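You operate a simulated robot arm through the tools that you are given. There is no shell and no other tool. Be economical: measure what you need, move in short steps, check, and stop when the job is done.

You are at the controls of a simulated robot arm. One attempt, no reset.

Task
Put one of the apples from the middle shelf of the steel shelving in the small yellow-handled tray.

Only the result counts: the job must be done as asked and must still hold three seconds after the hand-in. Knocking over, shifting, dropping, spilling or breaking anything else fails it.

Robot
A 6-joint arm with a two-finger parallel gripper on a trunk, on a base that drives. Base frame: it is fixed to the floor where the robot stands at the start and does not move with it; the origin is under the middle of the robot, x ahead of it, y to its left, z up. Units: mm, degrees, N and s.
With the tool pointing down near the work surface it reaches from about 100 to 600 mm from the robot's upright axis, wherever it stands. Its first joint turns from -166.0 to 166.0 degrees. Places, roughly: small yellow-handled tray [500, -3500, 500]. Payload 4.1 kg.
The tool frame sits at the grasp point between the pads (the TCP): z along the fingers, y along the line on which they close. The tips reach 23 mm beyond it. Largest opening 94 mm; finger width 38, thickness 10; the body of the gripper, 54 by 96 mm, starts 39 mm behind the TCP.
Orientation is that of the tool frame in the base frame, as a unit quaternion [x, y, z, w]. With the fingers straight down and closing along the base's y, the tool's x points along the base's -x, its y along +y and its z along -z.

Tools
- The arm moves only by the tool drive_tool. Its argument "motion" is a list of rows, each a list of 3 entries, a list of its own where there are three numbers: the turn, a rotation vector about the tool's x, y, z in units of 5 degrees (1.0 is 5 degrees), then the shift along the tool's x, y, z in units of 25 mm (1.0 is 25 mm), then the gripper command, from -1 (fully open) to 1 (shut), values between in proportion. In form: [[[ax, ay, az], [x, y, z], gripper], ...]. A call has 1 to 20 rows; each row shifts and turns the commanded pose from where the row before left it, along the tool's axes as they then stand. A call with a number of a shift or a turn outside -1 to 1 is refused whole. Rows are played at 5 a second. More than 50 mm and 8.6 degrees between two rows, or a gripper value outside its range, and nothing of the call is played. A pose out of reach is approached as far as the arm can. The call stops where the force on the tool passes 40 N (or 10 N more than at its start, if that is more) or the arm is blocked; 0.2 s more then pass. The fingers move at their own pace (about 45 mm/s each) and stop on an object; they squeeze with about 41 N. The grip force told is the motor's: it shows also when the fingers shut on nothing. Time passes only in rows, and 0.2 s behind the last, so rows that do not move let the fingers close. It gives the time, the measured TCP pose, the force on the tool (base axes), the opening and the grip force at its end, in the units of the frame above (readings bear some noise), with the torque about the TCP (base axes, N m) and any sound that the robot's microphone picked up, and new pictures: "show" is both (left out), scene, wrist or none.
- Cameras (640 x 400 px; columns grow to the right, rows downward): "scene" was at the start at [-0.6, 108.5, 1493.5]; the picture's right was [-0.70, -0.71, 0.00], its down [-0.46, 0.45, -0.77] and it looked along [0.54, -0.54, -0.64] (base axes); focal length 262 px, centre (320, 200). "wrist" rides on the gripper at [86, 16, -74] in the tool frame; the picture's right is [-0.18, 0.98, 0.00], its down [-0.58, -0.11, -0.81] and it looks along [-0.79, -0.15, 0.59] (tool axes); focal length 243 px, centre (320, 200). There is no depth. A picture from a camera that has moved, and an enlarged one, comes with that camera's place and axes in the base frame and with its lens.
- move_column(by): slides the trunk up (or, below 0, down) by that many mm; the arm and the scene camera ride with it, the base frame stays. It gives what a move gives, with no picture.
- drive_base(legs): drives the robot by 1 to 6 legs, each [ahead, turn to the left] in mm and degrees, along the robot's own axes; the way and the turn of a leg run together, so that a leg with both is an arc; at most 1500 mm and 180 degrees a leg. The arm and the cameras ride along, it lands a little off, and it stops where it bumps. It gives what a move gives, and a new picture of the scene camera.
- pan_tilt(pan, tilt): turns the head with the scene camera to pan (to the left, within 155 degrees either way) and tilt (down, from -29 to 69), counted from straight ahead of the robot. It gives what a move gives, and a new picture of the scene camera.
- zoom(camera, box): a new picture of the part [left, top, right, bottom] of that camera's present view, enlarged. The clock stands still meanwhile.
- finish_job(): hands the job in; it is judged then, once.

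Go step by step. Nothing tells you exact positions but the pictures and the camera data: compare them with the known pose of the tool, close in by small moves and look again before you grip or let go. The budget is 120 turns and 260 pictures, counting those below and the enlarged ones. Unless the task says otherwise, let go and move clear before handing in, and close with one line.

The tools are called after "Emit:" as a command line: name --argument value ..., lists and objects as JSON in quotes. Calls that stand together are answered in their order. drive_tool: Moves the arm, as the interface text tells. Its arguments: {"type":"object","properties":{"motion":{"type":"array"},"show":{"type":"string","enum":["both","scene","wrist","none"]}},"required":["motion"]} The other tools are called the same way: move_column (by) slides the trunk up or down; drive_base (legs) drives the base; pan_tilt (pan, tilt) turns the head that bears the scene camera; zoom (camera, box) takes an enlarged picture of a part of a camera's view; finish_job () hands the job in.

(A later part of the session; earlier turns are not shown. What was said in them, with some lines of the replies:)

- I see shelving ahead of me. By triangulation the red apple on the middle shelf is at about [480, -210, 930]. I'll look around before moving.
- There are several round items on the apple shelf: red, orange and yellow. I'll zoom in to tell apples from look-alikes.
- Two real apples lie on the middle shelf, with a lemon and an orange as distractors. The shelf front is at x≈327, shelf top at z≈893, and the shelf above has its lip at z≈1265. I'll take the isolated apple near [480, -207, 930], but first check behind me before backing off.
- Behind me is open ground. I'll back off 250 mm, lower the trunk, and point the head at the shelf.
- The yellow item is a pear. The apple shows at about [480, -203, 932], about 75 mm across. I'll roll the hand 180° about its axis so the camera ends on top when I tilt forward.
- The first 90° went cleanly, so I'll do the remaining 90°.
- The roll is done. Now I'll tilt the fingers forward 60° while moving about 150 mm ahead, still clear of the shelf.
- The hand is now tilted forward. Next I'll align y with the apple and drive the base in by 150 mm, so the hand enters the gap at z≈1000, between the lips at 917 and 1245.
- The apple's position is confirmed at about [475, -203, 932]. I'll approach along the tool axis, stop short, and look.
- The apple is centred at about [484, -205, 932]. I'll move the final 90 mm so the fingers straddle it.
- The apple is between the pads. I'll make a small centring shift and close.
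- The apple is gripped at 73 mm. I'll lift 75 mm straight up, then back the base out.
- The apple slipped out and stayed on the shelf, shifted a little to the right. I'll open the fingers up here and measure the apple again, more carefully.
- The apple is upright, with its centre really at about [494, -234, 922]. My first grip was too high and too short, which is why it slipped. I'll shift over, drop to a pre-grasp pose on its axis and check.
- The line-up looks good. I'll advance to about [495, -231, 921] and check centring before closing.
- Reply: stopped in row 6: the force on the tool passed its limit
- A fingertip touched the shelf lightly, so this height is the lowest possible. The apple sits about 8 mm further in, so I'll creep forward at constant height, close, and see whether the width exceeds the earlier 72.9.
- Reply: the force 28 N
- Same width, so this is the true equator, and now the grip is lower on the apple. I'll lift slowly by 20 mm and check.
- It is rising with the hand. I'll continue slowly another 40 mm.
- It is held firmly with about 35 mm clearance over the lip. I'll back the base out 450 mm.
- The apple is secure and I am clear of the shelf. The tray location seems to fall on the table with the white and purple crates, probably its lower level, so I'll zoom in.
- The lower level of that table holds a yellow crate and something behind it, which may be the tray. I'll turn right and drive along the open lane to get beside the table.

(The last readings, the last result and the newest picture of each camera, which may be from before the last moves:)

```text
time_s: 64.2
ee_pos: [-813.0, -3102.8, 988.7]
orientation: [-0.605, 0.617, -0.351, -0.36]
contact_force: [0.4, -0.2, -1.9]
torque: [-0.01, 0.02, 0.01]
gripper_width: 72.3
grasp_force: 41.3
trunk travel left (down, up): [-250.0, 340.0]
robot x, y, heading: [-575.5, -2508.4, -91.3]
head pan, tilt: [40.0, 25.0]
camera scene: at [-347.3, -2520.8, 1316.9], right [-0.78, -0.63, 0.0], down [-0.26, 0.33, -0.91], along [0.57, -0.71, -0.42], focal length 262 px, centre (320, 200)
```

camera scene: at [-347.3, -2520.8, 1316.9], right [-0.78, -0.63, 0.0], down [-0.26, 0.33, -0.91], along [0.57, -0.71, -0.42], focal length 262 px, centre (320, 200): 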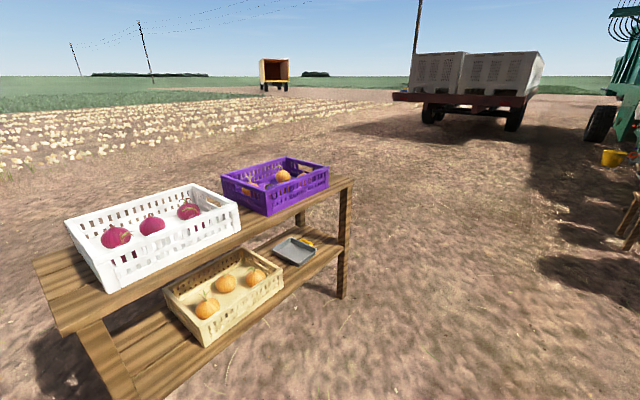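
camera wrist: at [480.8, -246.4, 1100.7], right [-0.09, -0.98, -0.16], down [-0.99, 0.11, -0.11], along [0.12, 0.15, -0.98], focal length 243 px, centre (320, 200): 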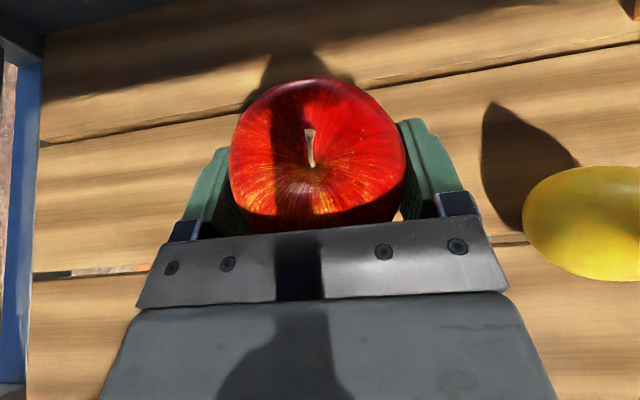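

I see it: a small grey tray with a yellow handle on the lower shelf, beyond the yellow crate. I'll zoom in for detail and then drive on past it.

Emit:
zoom --camera "scene" --box '[230, 210, 360, 300]'

Emit:
drive_base --legs '[[900, 0]]'

Emit:
pan_tilt --pan 90 --tilt 35

```text
4.44 times, centred on (295, 255) of scene
camera zoom: at [-347.3, -2520.8, 1316.9], right [-0.78, -0.63, 0.0], down [-0.26, 0.33, -0.91], along [0.57, -0.71, -0.42], focal length 1166 px, centre (431, -44)
```

zoom: 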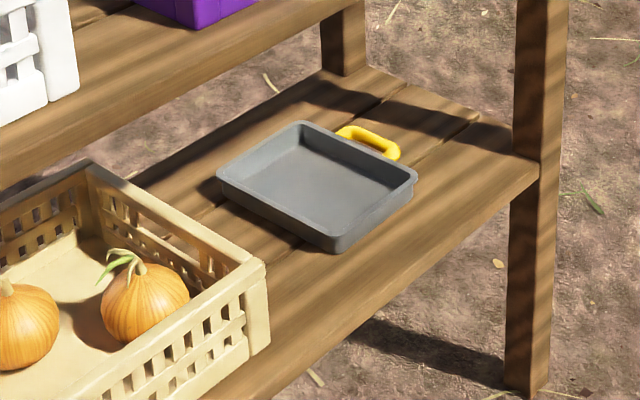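

```text
time_s: 68.9
ee_pos: [-827.6, -4006.4, 987.7]
orientation: [-0.607, 0.616, -0.352, -0.359]
contact_force: [-1.0, 0.3, -2.1]
torque: [0.01, 0.03, -0.02]
gripper_width: 72.2
grasp_force: 41.2
trunk travel left (down, up): [-250.0, 340.0]
robot x, y, heading: [-588.2, -3410.3, -91.0]
head pan, tilt: [40.0, 25.0]
camera scene: at [-363.9, -3423.4, 1316.9], right [-0.78, -0.63, 0.0], down [-0.27, 0.33, -0.91], along [0.57, -0.7, -0.42], focal length 262 px, centre (320, 200)
```

scene: 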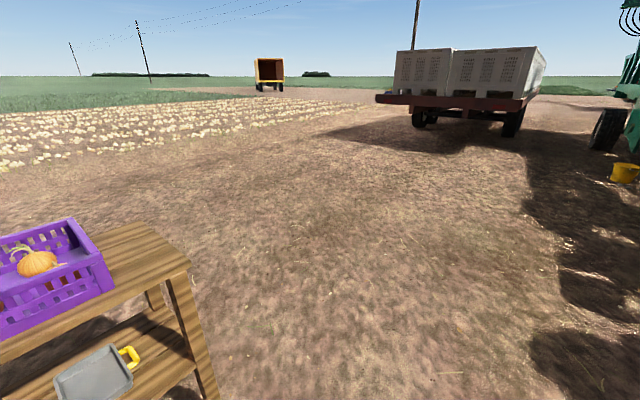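

```text
time_s: 70.1
ee_pos: [-826.8, -4008.2, 989.4]
orientation: [-0.607, 0.616, -0.352, -0.359]
contact_force: [0.6, 0.4, -1.9]
torque: [0.0, 0.0, -0.02]
gripper_width: 72.5
grasp_force: 40.4
trunk travel left (down, up): [-250.0, 340.0]
robot x, y, heading: [-588.3, -3410.1, -91.0]
head pan, tilt: [90.0, 35.0]
camera scene: at [-333.9, -3353.4, 1301.1], right [-0.02, -1.0, 0.0], down [-0.57, 0.01, -0.82], along [0.82, -0.01, -0.57], focal length 262 px, centre (320, 200)
```

scene: 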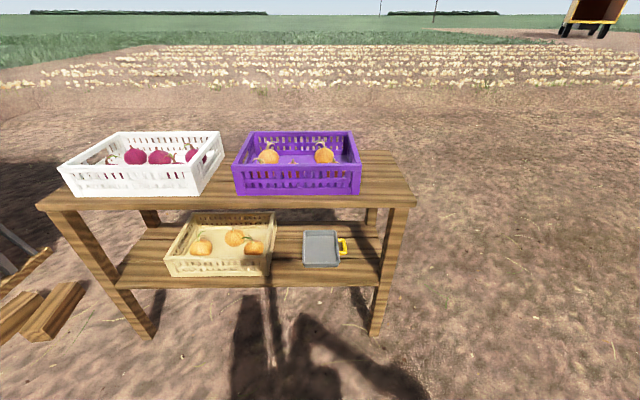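

The tray is centred at about [515, -3368], floor z≈440, under a table top whose front edge is at x≈350, z≈790. I'll back up to y≈-3137 so the hand lines up with the tray, then turn to face the table.

Emit:
drive_base --legs '[[-273, 0], [0, 91]]'

Emit:
move_column --by -250

Emit:
pan_tilt --pan -15 --tilt 30

```text
time_s: 75.9
ee_pos: [19.2, -3358.1, 990.3]
orientation: [0.864, 0.006, 0.503, -0.002]
contact_force: [-0.3, 0.6, -1.4]
torque: [0.03, 0.01, 0.01]
gripper_width: 72.6
grasp_force: 40.4
trunk travel left (down, up): [-250.0, 340.0]
robot x, y, heading: [-581.9, -3137.3, 0.9]
head pan, tilt: [90.0, 35.0]
camera scene: at [-648.7, -2881.4, 1301.1], right [1.0, 0.01, 0.0], down [0.01, -0.57, -0.82], along [-0.01, 0.82, -0.57], focal length 262 px, centre (320, 200)
```

scene: 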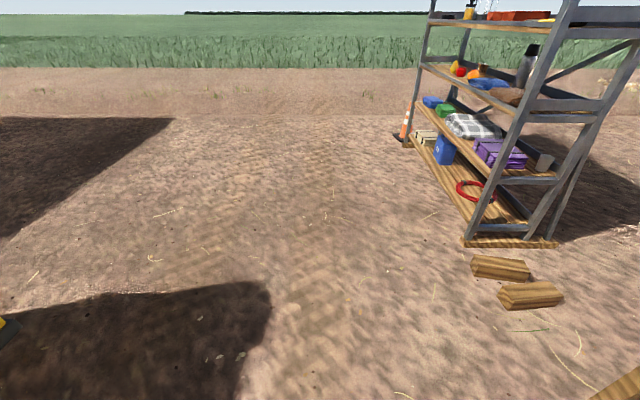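

```text
time_s: 78.5
ee_pos: [18.4, -3358.6, 739.4]
orientation: [0.864, 0.006, 0.503, -0.003]
contact_force: [0.2, -0.1, -1.0]
torque: [-0.03, 0.03, -0.01]
gripper_width: 72.6
grasp_force: 40.8
trunk travel left (down, up): [0.0, 590.0]
robot x, y, heading: [-586.5, -3136.9, 0.9]
head pan, tilt: [90.0, 35.0]
```

```text
time_s: 80.3
ee_pos: [18.3, -3358.1, 739.5]
orientation: [0.864, 0.005, 0.503, -0.002]
contact_force: [-0.3, -0.2, -2.2]
torque: [0.0, 0.03, 0.02]
gripper_width: 72.3
grasp_force: 41.0
trunk travel left (down, up): [0.0, 590.0]
robot x, y, heading: [-586.3, -3138.8, 0.9]
head pan, tilt: [-15.0, 30.0]
camera scene: at [-559.8, -2991.7, 1058.9], right [-0.25, -0.97, 0.0], down [-0.48, 0.12, -0.87], along [0.84, -0.21, -0.5], focal length 262 px, centre (320, 200)
```

scene: 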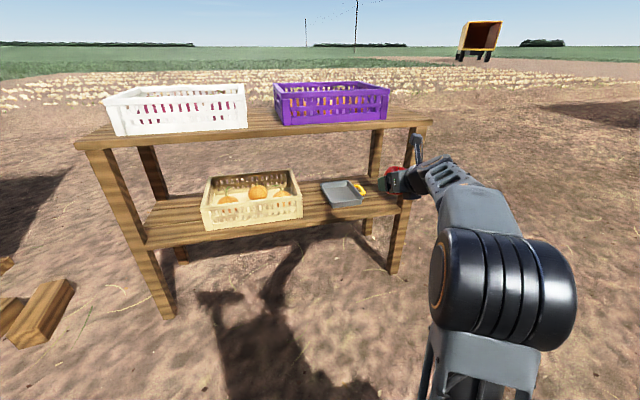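

The table is ahead. I'll lower the hand by 180 mm to entry height, z≈560, while still well away, and zoom in on the tray.

Emit:
drive_tool --motion '[[[0, 0, 0], [-0.6, 0, 0.35], 1], [[0, 0, 0], [-0.6, 0, 0.35], 1], [[0, 0, 0], [-0.6, 0, 0.35], 1], [[0, 0, 0], [-0.6, 0, 0.35], 1], [[0, 0, 0], [-0.6, 0, 0.35], 1], [[0, 0, 0], [-0.6, 0, 0.35], 1], [[0, 0, 0], [-0.6, 0, 0.35], 1], [[0, 0, 0], [-0.6, 0, 0.35], 1], [[0, 0, 0], [-0.6, 0, 0.35], 1], [[0, 0, 0], [-0.6, 0, 0.35], 1]]' --show "both"

Emit:
zoom --camera "scene" --box '[290, 130, 450, 230]'

```text
time_s: 82.5
ee_pos: [20.5, -3358.0, 564.3]
orientation: [0.864, 0.006, 0.503, -0.002]
contact_force: [-0.5, -0.1, -1.7]
torque: [0.01, 0.04, 0.04]
gripper_width: 72.4
grasp_force: 40.9
trunk travel left (down, up): [0.0, 590.0]
robot x, y, heading: [-582.8, -3134.1, 1.0]
head pan, tilt: [-15.0, 30.0]
camera scene: at [-559.9, -2991.7, 1058.9], right [-0.25, -0.97, 0.0], down [-0.48, 0.12, -0.87], along [0.84, -0.21, -0.5], focal length 262 px, centre (320, 200)
camera wrist: at [0.4, -3374.2, 675.7], right [-0.08, -0.98, -0.16], down [-0.99, 0.1, -0.11], along [0.12, 0.15, -0.98], focal length 243 px, centre (320, 200)
```

scene: 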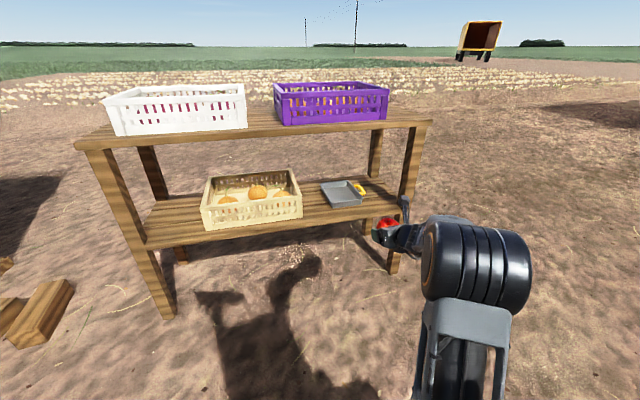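
wrist: 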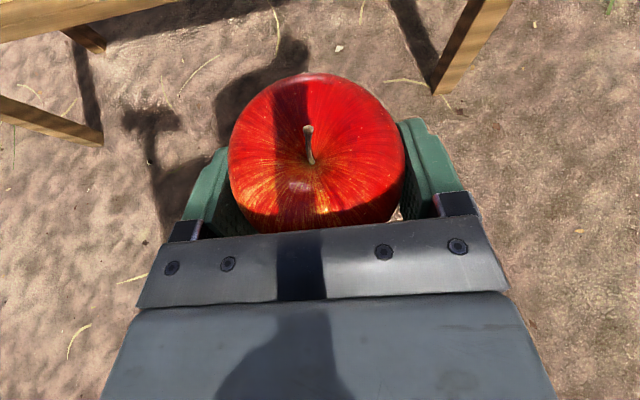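

```text
4.00 times, centred on (370, 180) of scene
camera zoom: at [-559.9, -2991.7, 1058.9], right [-0.25, -0.97, 0.0], down [-0.48, 0.12, -0.87], along [0.84, -0.21, -0.5], focal length 1050 px, centre (120, 280)
```

zoom: 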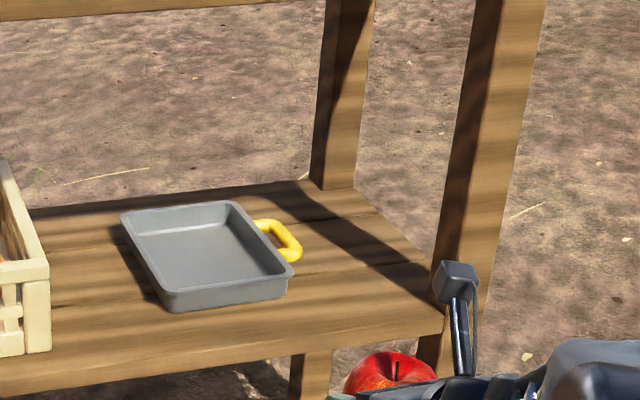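

The tray rim centre is at about [505, -3362]. I'll drive in 330 mm with the hand at z≈564, between the shelf and the table top, then check.

Emit:
drive_base --legs '[[330, 0]]'

Emit:
zoom --camera "wrist" --box '[0, 0, 640, 400]'

```text
time_s: 84.7
ee_pos: [349.7, -3353.3, 565.6]
orientation: [0.865, 0.006, 0.502, -0.002]
contact_force: [-0.2, -0.9, -1.8]
torque: [0.02, 0.02, 0.01]
gripper_width: 72.0
grasp_force: 40.9
trunk travel left (down, up): [0.0, 590.0]
robot x, y, heading: [-254.4, -3132.5, 0.6]
head pan, tilt: [-15.0, 30.0]
camera scene: at [-231.6, -2987.0, 1058.9], right [-0.24, -0.97, 0.0], down [-0.48, 0.12, -0.87], along [0.84, -0.21, -0.5], focal length 262 px, centre (320, 200)
```

scene: 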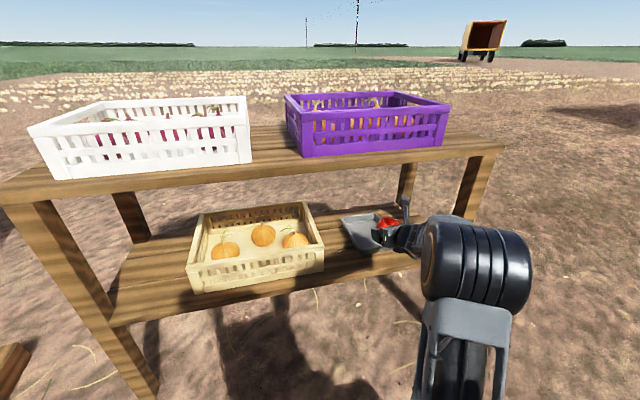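

```text
1.00 times, centred on (320, 200) of wrist
camera zoom: at [329.3, -3368.6, 676.1], right [-0.08, -0.98, -0.16], down [-0.99, 0.1, -0.11], along [0.12, 0.15, -0.98], focal length 243 px, centre (320, 200)
```

zoom: 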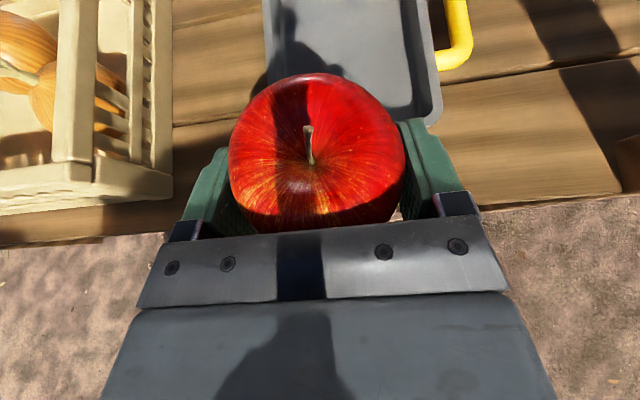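

The tray spans about y -3294 to -3444, with its near rim at x≈415. I'll shift 16 mm to the right and drive 155 mm further to come over its middle.

Emit:
drive_tool --motion '[[[0, 0, 0], [0, 0.35, 0], 1], [[0, 0, 0], [0, 0.35, 0], 1]]' --show "none"

Emit:
drive_base --legs '[[155, 0]]'

Emit:
zoom --camera "wrist" --box '[0, 0, 640, 400]'

Emit:
zoom --camera "scene" --box '[300, 160, 500, 320]'

```text
time_s: 85.3
ee_pos: [349.0, -3370.7, 563.2]
orientation: [0.865, 0.007, 0.502, -0.004]
contact_force: [0.6, 0.2, -1.3]
torque: [0.02, 0.01, 0.02]
gripper_width: 72.1
grasp_force: 40.8
trunk travel left (down, up): [0.0, 590.0]
robot x, y, heading: [-254.6, -3136.1, 1.2]
head pan, tilt: [-15.0, 30.0]
```

```text
time_s: 86.7
ee_pos: [505.1, -3368.3, 563.3]
orientation: [0.865, 0.005, 0.503, -0.002]
contact_force: [0.7, 1.2, -1.6]
torque: [0.01, 0.03, 0.0]
gripper_width: 72.3
grasp_force: 41.0
trunk travel left (down, up): [0.0, 590.0]
robot x, y, heading: [-102.5, -3131.7, 0.5]
head pan, tilt: [-15.0, 30.0]
camera scene: at [-76.9, -2984.8, 1058.9], right [-0.24, -0.97, 0.0], down [-0.48, 0.12, -0.87], along [0.84, -0.21, -0.5], focal length 262 px, centre (320, 200)
```

scene: 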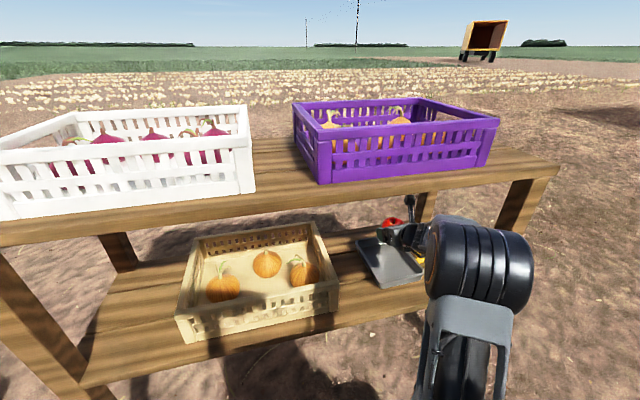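

```text
1.00 times, centred on (320, 200) of wrist
camera zoom: at [484.1, -3384.4, 675.9], right [-0.08, -0.98, -0.16], down [-0.99, 0.1, -0.11], along [0.12, 0.15, -0.98], focal length 243 px, centre (320, 200)
```

zoom: 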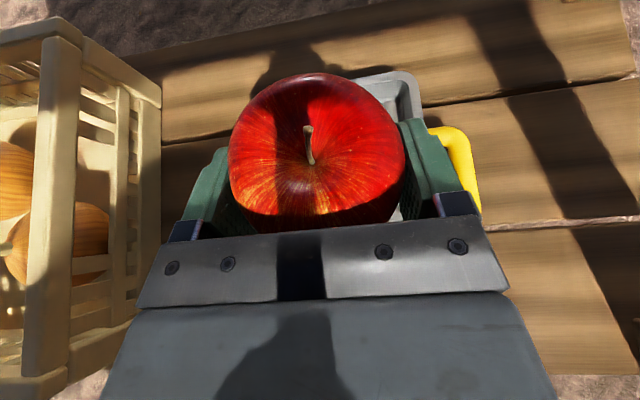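

```text
2.50 times, centred on (400, 240) of scene
camera zoom: at [-76.9, -2984.8, 1058.9], right [-0.24, -0.97, 0.0], down [-0.48, 0.12, -0.87], along [0.84, -0.21, -0.5], focal length 656 px, centre (120, 100)
```

zoom: 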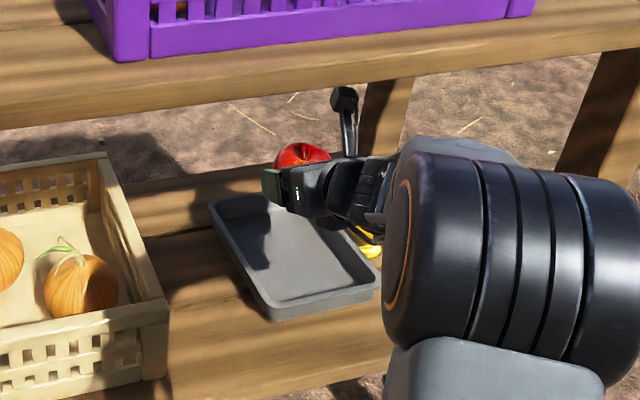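

The hand is over the tray: it spans x 415–611 and its centre is at about [513, -3367], with the apple slightly ahead of the TCP. I'll descend 75 mm and look.

Emit:
drive_tool --motion '[[[0, 0, 0], [-0.52, 0, 0.3], 1], [[0, 0, 0], [-0.52, 0, 0.3], 1], [[0, 0, 0], [-0.52, 0, 0.3], 1], [[0, 0, 0], [-0.52, 0, 0.3], 1], [[0, 0, 0], [-0.52, 0, 0.3], 1]]' --show "both"

Emit:
zoom --camera "scene" --box '[320, 180, 480, 310]'

```text
time_s: 87.9
ee_pos: [505.1, -3367.5, 489.1]
orientation: [0.864, 0.005, 0.503, -0.002]
contact_force: [0.2, 0.1, -2.1]
torque: [-0.01, 0.01, 0.0]
gripper_width: 72.3
grasp_force: 41.3
trunk travel left (down, up): [0.0, 590.0]
robot x, y, heading: [-100.9, -3129.4, 0.7]
head pan, tilt: [-15.0, 30.0]
camera scene: at [-77.0, -2984.7, 1058.9], right [-0.24, -0.97, 0.0], down [-0.48, 0.12, -0.87], along [0.84, -0.21, -0.5], focal length 262 px, centre (320, 200)
camera wrist: at [484.5, -3383.9, 600.8], right [-0.08, -0.98, -0.16], down [-0.99, 0.1, -0.11], along [0.12, 0.15, -0.98], focal length 243 px, centre (320, 200)
```

scene: 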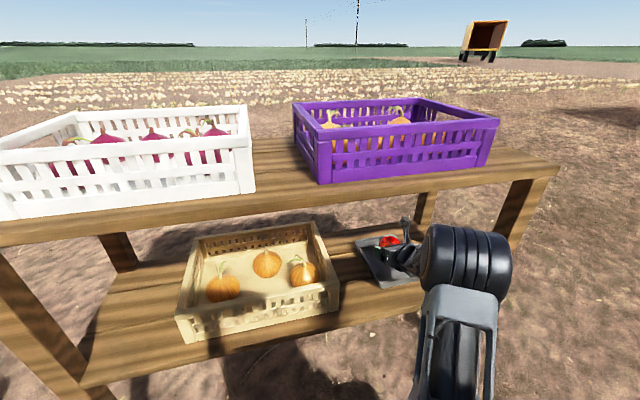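
wrist: 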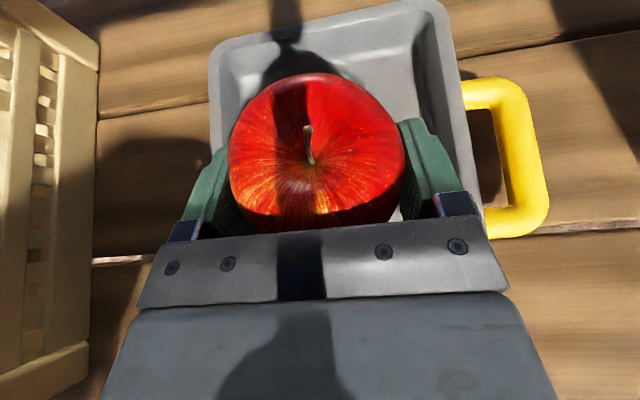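

```text
3.08 times, centred on (400, 245) of scene
camera zoom: at [-77.0, -2984.7, 1058.9], right [-0.24, -0.97, 0.0], down [-0.48, 0.12, -0.87], along [0.84, -0.21, -0.5], focal length 807 px, centre (74, 62)
```

zoom: 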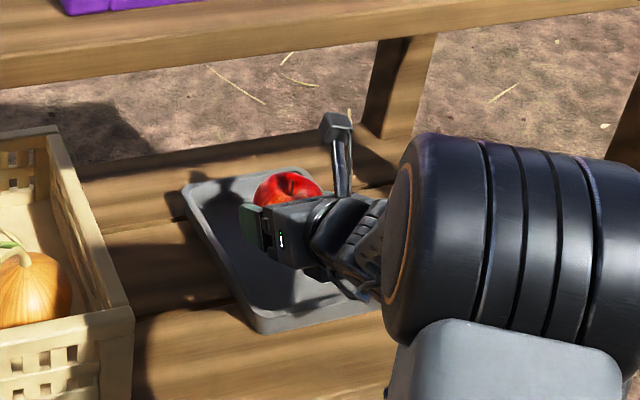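

The apple is inside the tray outline but about 8 mm left of centre. I'll shift right 8 mm and lower gently by 11 mm.

Emit:
drive_tool --motion '[[[0, 0, 0], [0, 0.32, 0], 1], [[0, 0, 0], [-0.13, 0, 0.075], 1], [[0, 0, 0], [-0.13, 0, 0.075], 1], [[0, 0, 0], [-0.13, 0, 0.075], 1]]' --show "wrist"

```text
time_s: 88.9
ee_pos: [505.5, -3376.6, 480.4]
orientation: [0.864, 0.006, 0.504, -0.002]
contact_force: [-1.2, 0.2, -1.4]
torque: [-0.02, 0.03, -0.01]
gripper_width: 72.4
grasp_force: 40.3
trunk travel left (down, up): [0.0, 590.0]
robot x, y, heading: [-102.2, -3131.4, 0.6]
head pan, tilt: [-15.0, 30.0]
camera wrist: at [484.8, -3392.6, 589.9], right [-0.08, -0.98, -0.16], down [-0.99, 0.1, -0.11], along [0.12, 0.15, -0.98], focal length 243 px, centre (320, 200)
```

wrist: 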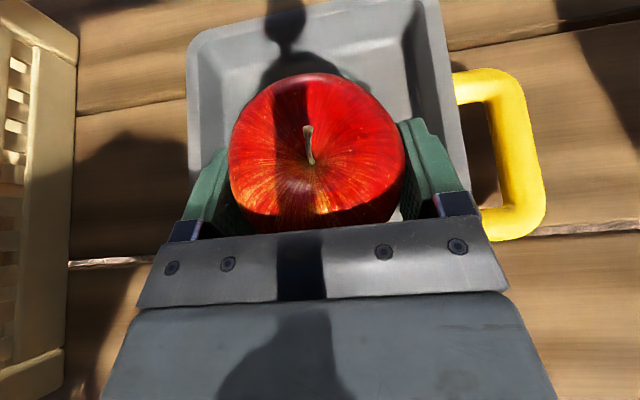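

The apple is now well centred. I'll keep creeping down while watching the force.

Emit:
drive_tool --motion '[[[0, 0, 0], [-0.1, 0, 0.06], 1], [[0, 0, 0], [-0.1, 0, 0.06], 1]]' --show "none"

```text
time_s: 89.5
ee_pos: [504.5, -3376.7, 472.3]
orientation: [0.864, 0.006, 0.503, -0.002]
contact_force: [0.2, -0.4, -1.3]
torque: [-0.01, 0.03, 0.01]
gripper_width: 72.3
grasp_force: 41.6
trunk travel left (down, up): [0.0, 590.0]
robot x, y, heading: [-100.5, -3128.5, 0.7]
head pan, tilt: [-15.0, 30.0]
```

Emit:
drive_tool --motion '[[[0, 0, 0], [-0.09, 0, 0.05], 1], [[0, 0, 0], [0, 0, 0], 1]]' --show "wrist"

Emit:
zoom --camera "scene" --box '[340, 210, 460, 300]'

```text
time_s: 90.1
ee_pos: [505.0, -3376.9, 470.1]
orientation: [0.865, 0.006, 0.502, -0.003]
contact_force: [0.4, 0.4, -1.9]
torque: [0.0, -0.02, 0.03]
gripper_width: 72.3
grasp_force: 40.6
trunk travel left (down, up): [0.0, 590.0]
robot x, y, heading: [-98.3, -3130.3, 0.8]
head pan, tilt: [-15.0, 30.0]
camera wrist: at [484.6, -3392.6, 581.2], right [-0.08, -0.98, -0.16], down [-0.99, 0.1, -0.11], along [0.12, 0.15, -0.98], focal length 243 px, centre (320, 200)
```

wrist: 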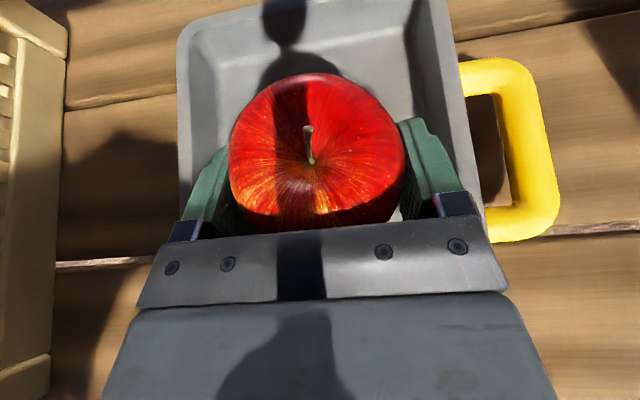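

```text
4.44 times, centred on (400, 255) of scene
camera zoom: at [-76.9, -2984.8, 1058.9], right [-0.24, -0.97, 0.0], down [-0.48, 0.12, -0.87], along [0.84, -0.21, -0.5], focal length 1166 px, centre (-36, -44)
```

zoom: 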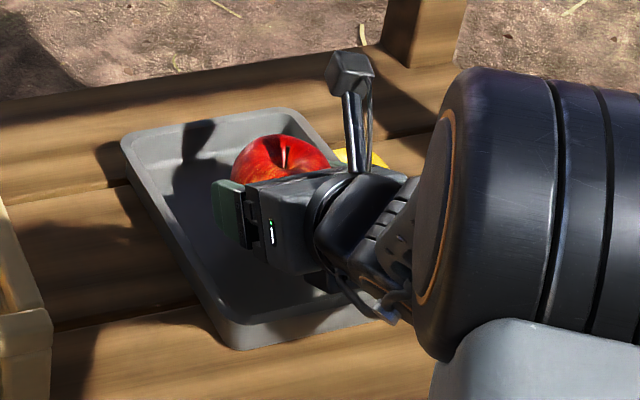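

There is no contact yet, so I'll lower in smaller steps.

Emit:
drive_tool --motion '[[[0, 0, 0], [-0.09, 0, 0.05], 1], [[0, 0, 0], [0, 0, 0], 1]]' --show "none"

Emit:
drive_tool --motion '[[[0, 0, 0], [-0.09, 0, 0.05], 1], [[0, 0, 0], [0, 0, 0], 1]]' --show "none"

```text
time_s: 90.7
ee_pos: [505.1, -3376.4, 467.3]
orientation: [0.864, 0.007, 0.503, -0.003]
contact_force: [0.0, 0.0, -1.5]
torque: [0.02, 0.01, -0.04]
gripper_width: 72.3
grasp_force: 40.8
trunk travel left (down, up): [0.0, 590.0]
robot x, y, heading: [-101.4, -3129.9, 1.0]
head pan, tilt: [-15.0, 30.0]
```

```text
time_s: 91.3
ee_pos: [505.4, -3376.7, 463.6]
orientation: [0.864, 0.006, 0.503, -0.002]
contact_force: [0.1, -0.1, -2.2]
torque: [0.03, 0.02, 0.03]
gripper_width: 72.2
grasp_force: 41.7
trunk travel left (down, up): [0.0, 590.0]
robot x, y, heading: [-102.7, -3129.9, 0.9]
head pan, tilt: [-15.0, 30.0]
```

Emit:
drive_tool --motion '[[[0, 0, 0], [-0.07, 0, 0.04], 1], [[0, 0, 0], [0, 0, 0], 1]]' --show "none"

Emit:
drive_tool --motion '[[[0, 0, 0], [-0.07, 0, 0.04], 1], [[0, 0, 0], [0, 0, 0], 1]]' --show "wrist"

```text
time_s: 91.9
ee_pos: [505.0, -3377.5, 463.1]
orientation: [0.865, 0.006, 0.503, -0.003]
contact_force: [0.5, -0.3, -2.9]
torque: [0.04, 0.02, -0.04]
gripper_width: 72.3
grasp_force: 41.7
trunk travel left (down, up): [0.0, 590.0]
robot x, y, heading: [-97.9, -3128.3, 0.8]
head pan, tilt: [-15.0, 30.0]
```

```text
time_s: 92.5
ee_pos: [505.9, -3376.8, 460.7]
orientation: [0.864, 0.006, 0.503, -0.002]
contact_force: [1.6, 0.1, 5.7]
torque: [0.1, 0.61, -0.11]
gripper_width: 72.5
grasp_force: 41.3
trunk travel left (down, up): [0.0, 590.0]
robot x, y, heading: [-99.8, -3131.0, 0.6]
head pan, tilt: [-15.0, 30.0]
camera wrist: at [484.9, -3392.4, 572.9], right [-0.08, -0.98, -0.16], down [-0.99, 0.1, -0.11], along [0.12, 0.15, -0.98], focal length 243 px, centre (320, 200)
```

wrist: 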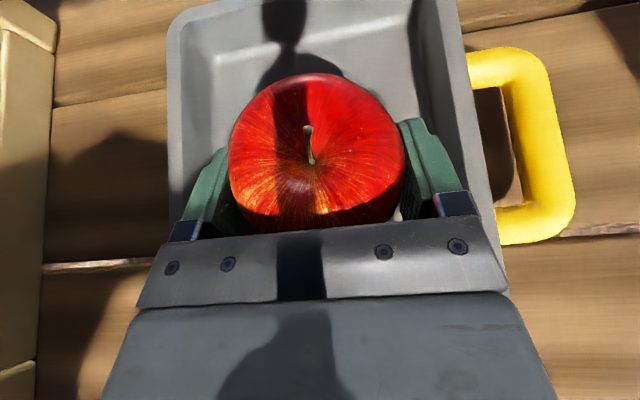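

The light contact torque places the touch about 80 mm behind the TCP, so the underside of the hand is grazing the tray's near rim. I'll raise 5 mm, move 22 mm further in, and then lower again.

Emit:
drive_tool --motion '[[[0, 0, 0], [0.17, 0, -0.1], 1], [[0, 0, 0], [0.22, 0, 0.38], 1], [[0, 0, 0], [0.22, 0, 0.38], 1], [[0, 0, 0], [0, 0, 0], 1]]' --show "none"

Emit:
drive_tool --motion '[[[0, 0, 0], [-0.1, 0, 0.06], 1], [[0, 0, 0], [-0.1, 0, 0.06], 1], [[0, 0, 0], [0, 0, 0], 1]]' --show "wrist"

Emit:
zoom --camera "scene" --box '[340, 210, 460, 300]'

```text
time_s: 93.5
ee_pos: [527.6, -3375.8, 465.5]
orientation: [0.865, 0.006, 0.503, -0.003]
contact_force: [-0.4, -0.9, -2.0]
torque: [-0.02, 0.04, 0.03]
gripper_width: 72.1
grasp_force: 40.8
trunk travel left (down, up): [0.0, 590.0]
robot x, y, heading: [-103.0, -3128.4, 0.7]
head pan, tilt: [-15.0, 30.0]
```

```text
time_s: 94.3
ee_pos: [527.6, -3376.4, 459.0]
orientation: [0.864, 0.005, 0.503, -0.002]
contact_force: [-0.6, -0.8, -2.4]
torque: [0.0, 0.02, 0.01]
gripper_width: 72.5
grasp_force: 41.3
trunk travel left (down, up): [0.0, 590.0]
robot x, y, heading: [-103.3, -3129.4, 1.0]
head pan, tilt: [-15.0, 30.0]
camera wrist: at [506.9, -3392.3, 571.1], right [-0.08, -0.98, -0.16], down [-0.99, 0.1, -0.11], along [0.12, 0.15, -0.98], focal length 243 px, centre (320, 200)
```

wrist: 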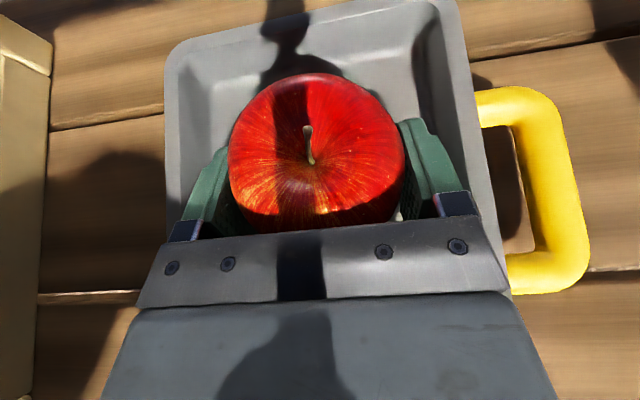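

```text
4.44 times, centred on (400, 255) of scene
camera zoom: at [-76.9, -2984.8, 1058.9], right [-0.24, -0.97, 0.0], down [-0.48, 0.12, -0.87], along [0.84, -0.21, -0.5], focal length 1166 px, centre (-36, -44)
```

zoom: 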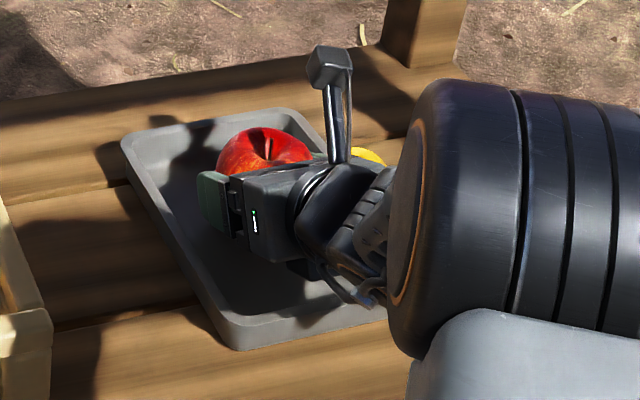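

The hand is clear of the rim. I'll continue down until the apple or fingertips touch the tray floor.

Emit:
drive_tool --motion '[[[0, 0, 0], [-0.07, 0, 0.04], 1], [[0, 0, 0], [0, 0, 0], 1]]' --show "none"

Emit:
drive_tool --motion '[[[0, 0, 0], [-0.07, 0, 0.04], 1], [[0, 0, 0], [0, 0, 0], 1]]' --show "none"

```text
time_s: 94.9
ee_pos: [528.0, -3376.0, 457.6]
orientation: [0.864, 0.006, 0.503, -0.003]
contact_force: [0.2, 0.1, -1.5]
torque: [0.0, 0.0, 0.0]
gripper_width: 72.4
grasp_force: 41.2
trunk travel left (down, up): [0.0, 590.0]
robot x, y, heading: [-103.4, -3128.6, 0.8]
head pan, tilt: [-15.0, 30.0]
```

```text
time_s: 95.5
ee_pos: [527.8, -3376.9, 454.9]
orientation: [0.864, 0.005, 0.503, -0.002]
contact_force: [0.0, 0.3, -2.2]
torque: [0.0, 0.03, -0.01]
gripper_width: 72.3
grasp_force: 40.8
trunk travel left (down, up): [0.0, 590.0]
robot x, y, heading: [-102.5, -3133.2, 0.7]
head pan, tilt: [-15.0, 30.0]
```

Emit:
drive_tool --motion '[[[0, 0, 0], [-0.07, 0, 0.04], 1], [[0, 0, 0], [0, 0, 0], 1]]' --show "none"

Emit:
drive_tool --motion '[[[0, 0, 0], [-0.07, 0, 0.04], 1], [[0, 0, 0], [0, 0, 0], 1]]' --show "wrist"

```text
time_s: 96.1
ee_pos: [527.4, -3376.8, 454.4]
orientation: [0.864, 0.005, 0.503, -0.002]
contact_force: [0.3, 0.9, -2.1]
torque: [-0.04, 0.02, 0.0]
gripper_width: 72.2
grasp_force: 41.1
trunk travel left (down, up): [0.0, 590.0]
robot x, y, heading: [-98.4, -3131.2, 1.0]
head pan, tilt: [-15.0, 30.0]
```

```text
time_s: 96.7
ee_pos: [528.1, -3376.4, 453.6]
orientation: [0.864, 0.007, 0.503, -0.003]
contact_force: [0.5, 0.8, 0.3]
torque: [0.1, -0.01, 0.04]
gripper_width: 72.3
grasp_force: 40.7
trunk travel left (down, up): [0.0, 590.0]
robot x, y, heading: [-102.3, -3128.4, 0.8]
head pan, tilt: [-15.0, 30.0]
camera wrist: at [506.5, -3392.4, 563.5], right [-0.08, -0.98, -0.16], down [-0.99, 0.1, -0.11], along [0.12, 0.15, -0.98], focal length 243 px, centre (320, 200)
```

wrist: 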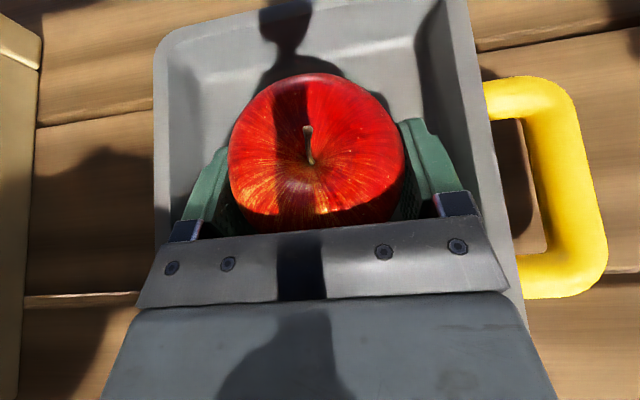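

The fingertips and apple are just touching the tray floor. I'll open only to about 80 mm so the fingers stay clear of the tray walls.

Emit:
drive_tool --motion '[[[0, 0, 0], [0, 0, 0], -0.6], [[0, 0, 0], [0, 0, 0], -0.7], [[0, 0, 0], [0, 0, 0], -0.7], [[0, 0, 0], [0, 0, 0], -0.7]]' --show "wrist"

```text
time_s: 97.7
ee_pos: [527.3, -3376.0, 452.6]
orientation: [0.864, 0.005, 0.503, -0.002]
contact_force: [0.5, 0.3, 0.0]
torque: [0.01, -0.02, -0.01]
gripper_width: 79.7
grasp_force: 0.1
trunk travel left (down, up): [0.0, 590.0]
robot x, y, heading: [-105.5, -3133.5, 0.8]
head pan, tilt: [-15.0, 30.0]
camera wrist: at [506.5, -3392.3, 563.2], right [-0.08, -0.98, -0.16], down [-0.99, 0.1, -0.11], along [0.12, 0.15, -0.98], focal length 243 px, centre (320, 200)
```

wrist: 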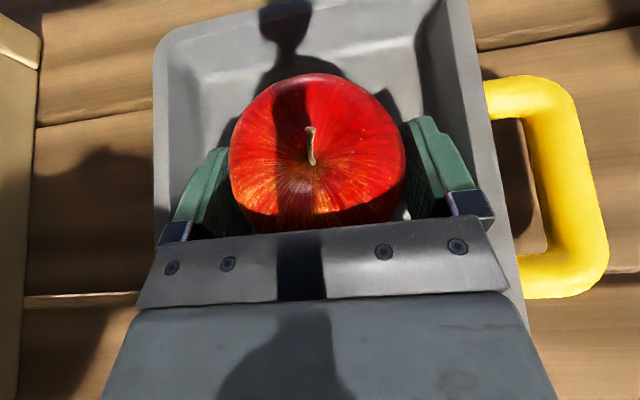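

The apple stands free in the tray. I'll withdraw slowly back along the finger axis.

Emit:
drive_tool --motion '[[[0, 0, 0], [0.1, 0, -0.2], -0.7], [[0, 0, 0], [0, 0, -0.4], -0.7], [[0, 0, 0], [0, 0, -0.5], -0.7], [[0, 0, 0], [0, 0, -0.5], -0.7], [[0, 0, 0], [0, 0, -0.7], -0.7], [[0, 0, 0], [0, 0, -0.8], -0.7]]' --show "wrist"

```text
time_s: 99.1
ee_pos: [461.4, -3377.3, 493.2]
orientation: [0.864, 0.006, 0.503, -0.002]
contact_force: [0.0, 0.2, -0.5]
torque: [-0.03, -0.01, -0.02]
gripper_width: 79.9
grasp_force: 0.1
trunk travel left (down, up): [0.0, 590.0]
robot x, y, heading: [-99.8, -3133.6, 0.8]
head pan, tilt: [-15.0, 30.0]
camera wrist: at [440.5, -3393.0, 603.9], right [-0.08, -0.98, -0.16], down [-0.99, 0.1, -0.11], along [0.12, 0.15, -0.98], focal length 243 px, centre (320, 200)
```

wrist: 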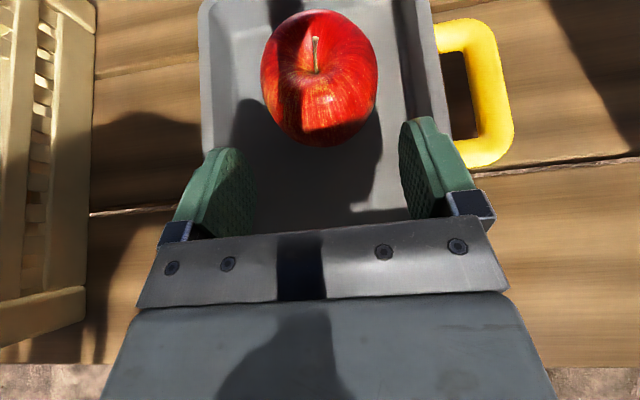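

The apple stays put in the tray. I'll raise the hand, back the base out and verify.

Emit:
drive_tool --motion '[[[0, 0, 0], [0.2, 0, -0.9], -0.7], [[0, 0, 0], [0.3, 0, -0.9], -0.7], [[0, 0, 0], [0.3, 0, -0.5], -0.7]]' --show "none"

Emit:
drive_base --legs '[[-350, 0]]'

Emit:
zoom --camera "scene" --box '[260, 120, 440, 240]'

```text
time_s: 99.9
ee_pos: [421.5, -3378.1, 538.9]
orientation: [0.865, 0.007, 0.503, -0.003]
contact_force: [0.0, -0.4, -0.3]
torque: [0.04, 0.02, -0.03]
gripper_width: 80.1
grasp_force: 0.0
trunk travel left (down, up): [0.0, 590.0]
robot x, y, heading: [-99.6, -3131.3, 0.9]
head pan, tilt: [-15.0, 30.0]
```

```text
time_s: 102.2
ee_pos: [71.0, -3382.0, 537.5]
orientation: [0.864, 0.008, 0.503, -0.004]
contact_force: [-0.5, -1.2, 0.0]
torque: [-0.01, -0.03, 0.03]
gripper_width: 79.9
grasp_force: 0.0
trunk travel left (down, up): [0.0, 590.0]
robot x, y, heading: [-450.9, -3137.1, 0.8]
head pan, tilt: [-15.0, 30.0]
camera scene: at [-429.1, -2990.3, 1058.9], right [-0.24, -0.97, 0.0], down [-0.49, 0.12, -0.87], along [0.84, -0.21, -0.5], focal length 262 px, centre (320, 200)
```

scene: 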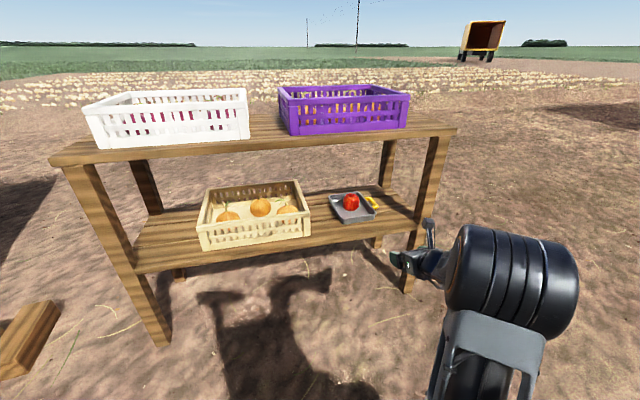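

```text
3.33 times, centred on (350, 180) of scene
camera zoom: at [-429.1, -2990.3, 1058.9], right [-0.24, -0.97, 0.0], down [-0.49, 0.12, -0.87], along [0.84, -0.21, -0.5], focal length 875 px, centre (220, 267)
```

zoom: 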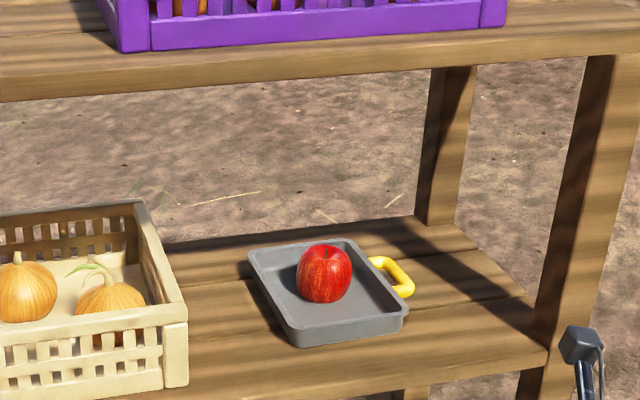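

The apple rests upright in the small yellow-handled tray, the hand is clear, and nothing else appears disturbed. I'm handing in.

Emit:
finish_job

```text
The job is handed in.
```

I put one red apple from the middle shelf into the small yellow-handled tray; my first grip slipped and the apple dropped back onto its shelf, but nothing else appeared disturbed.
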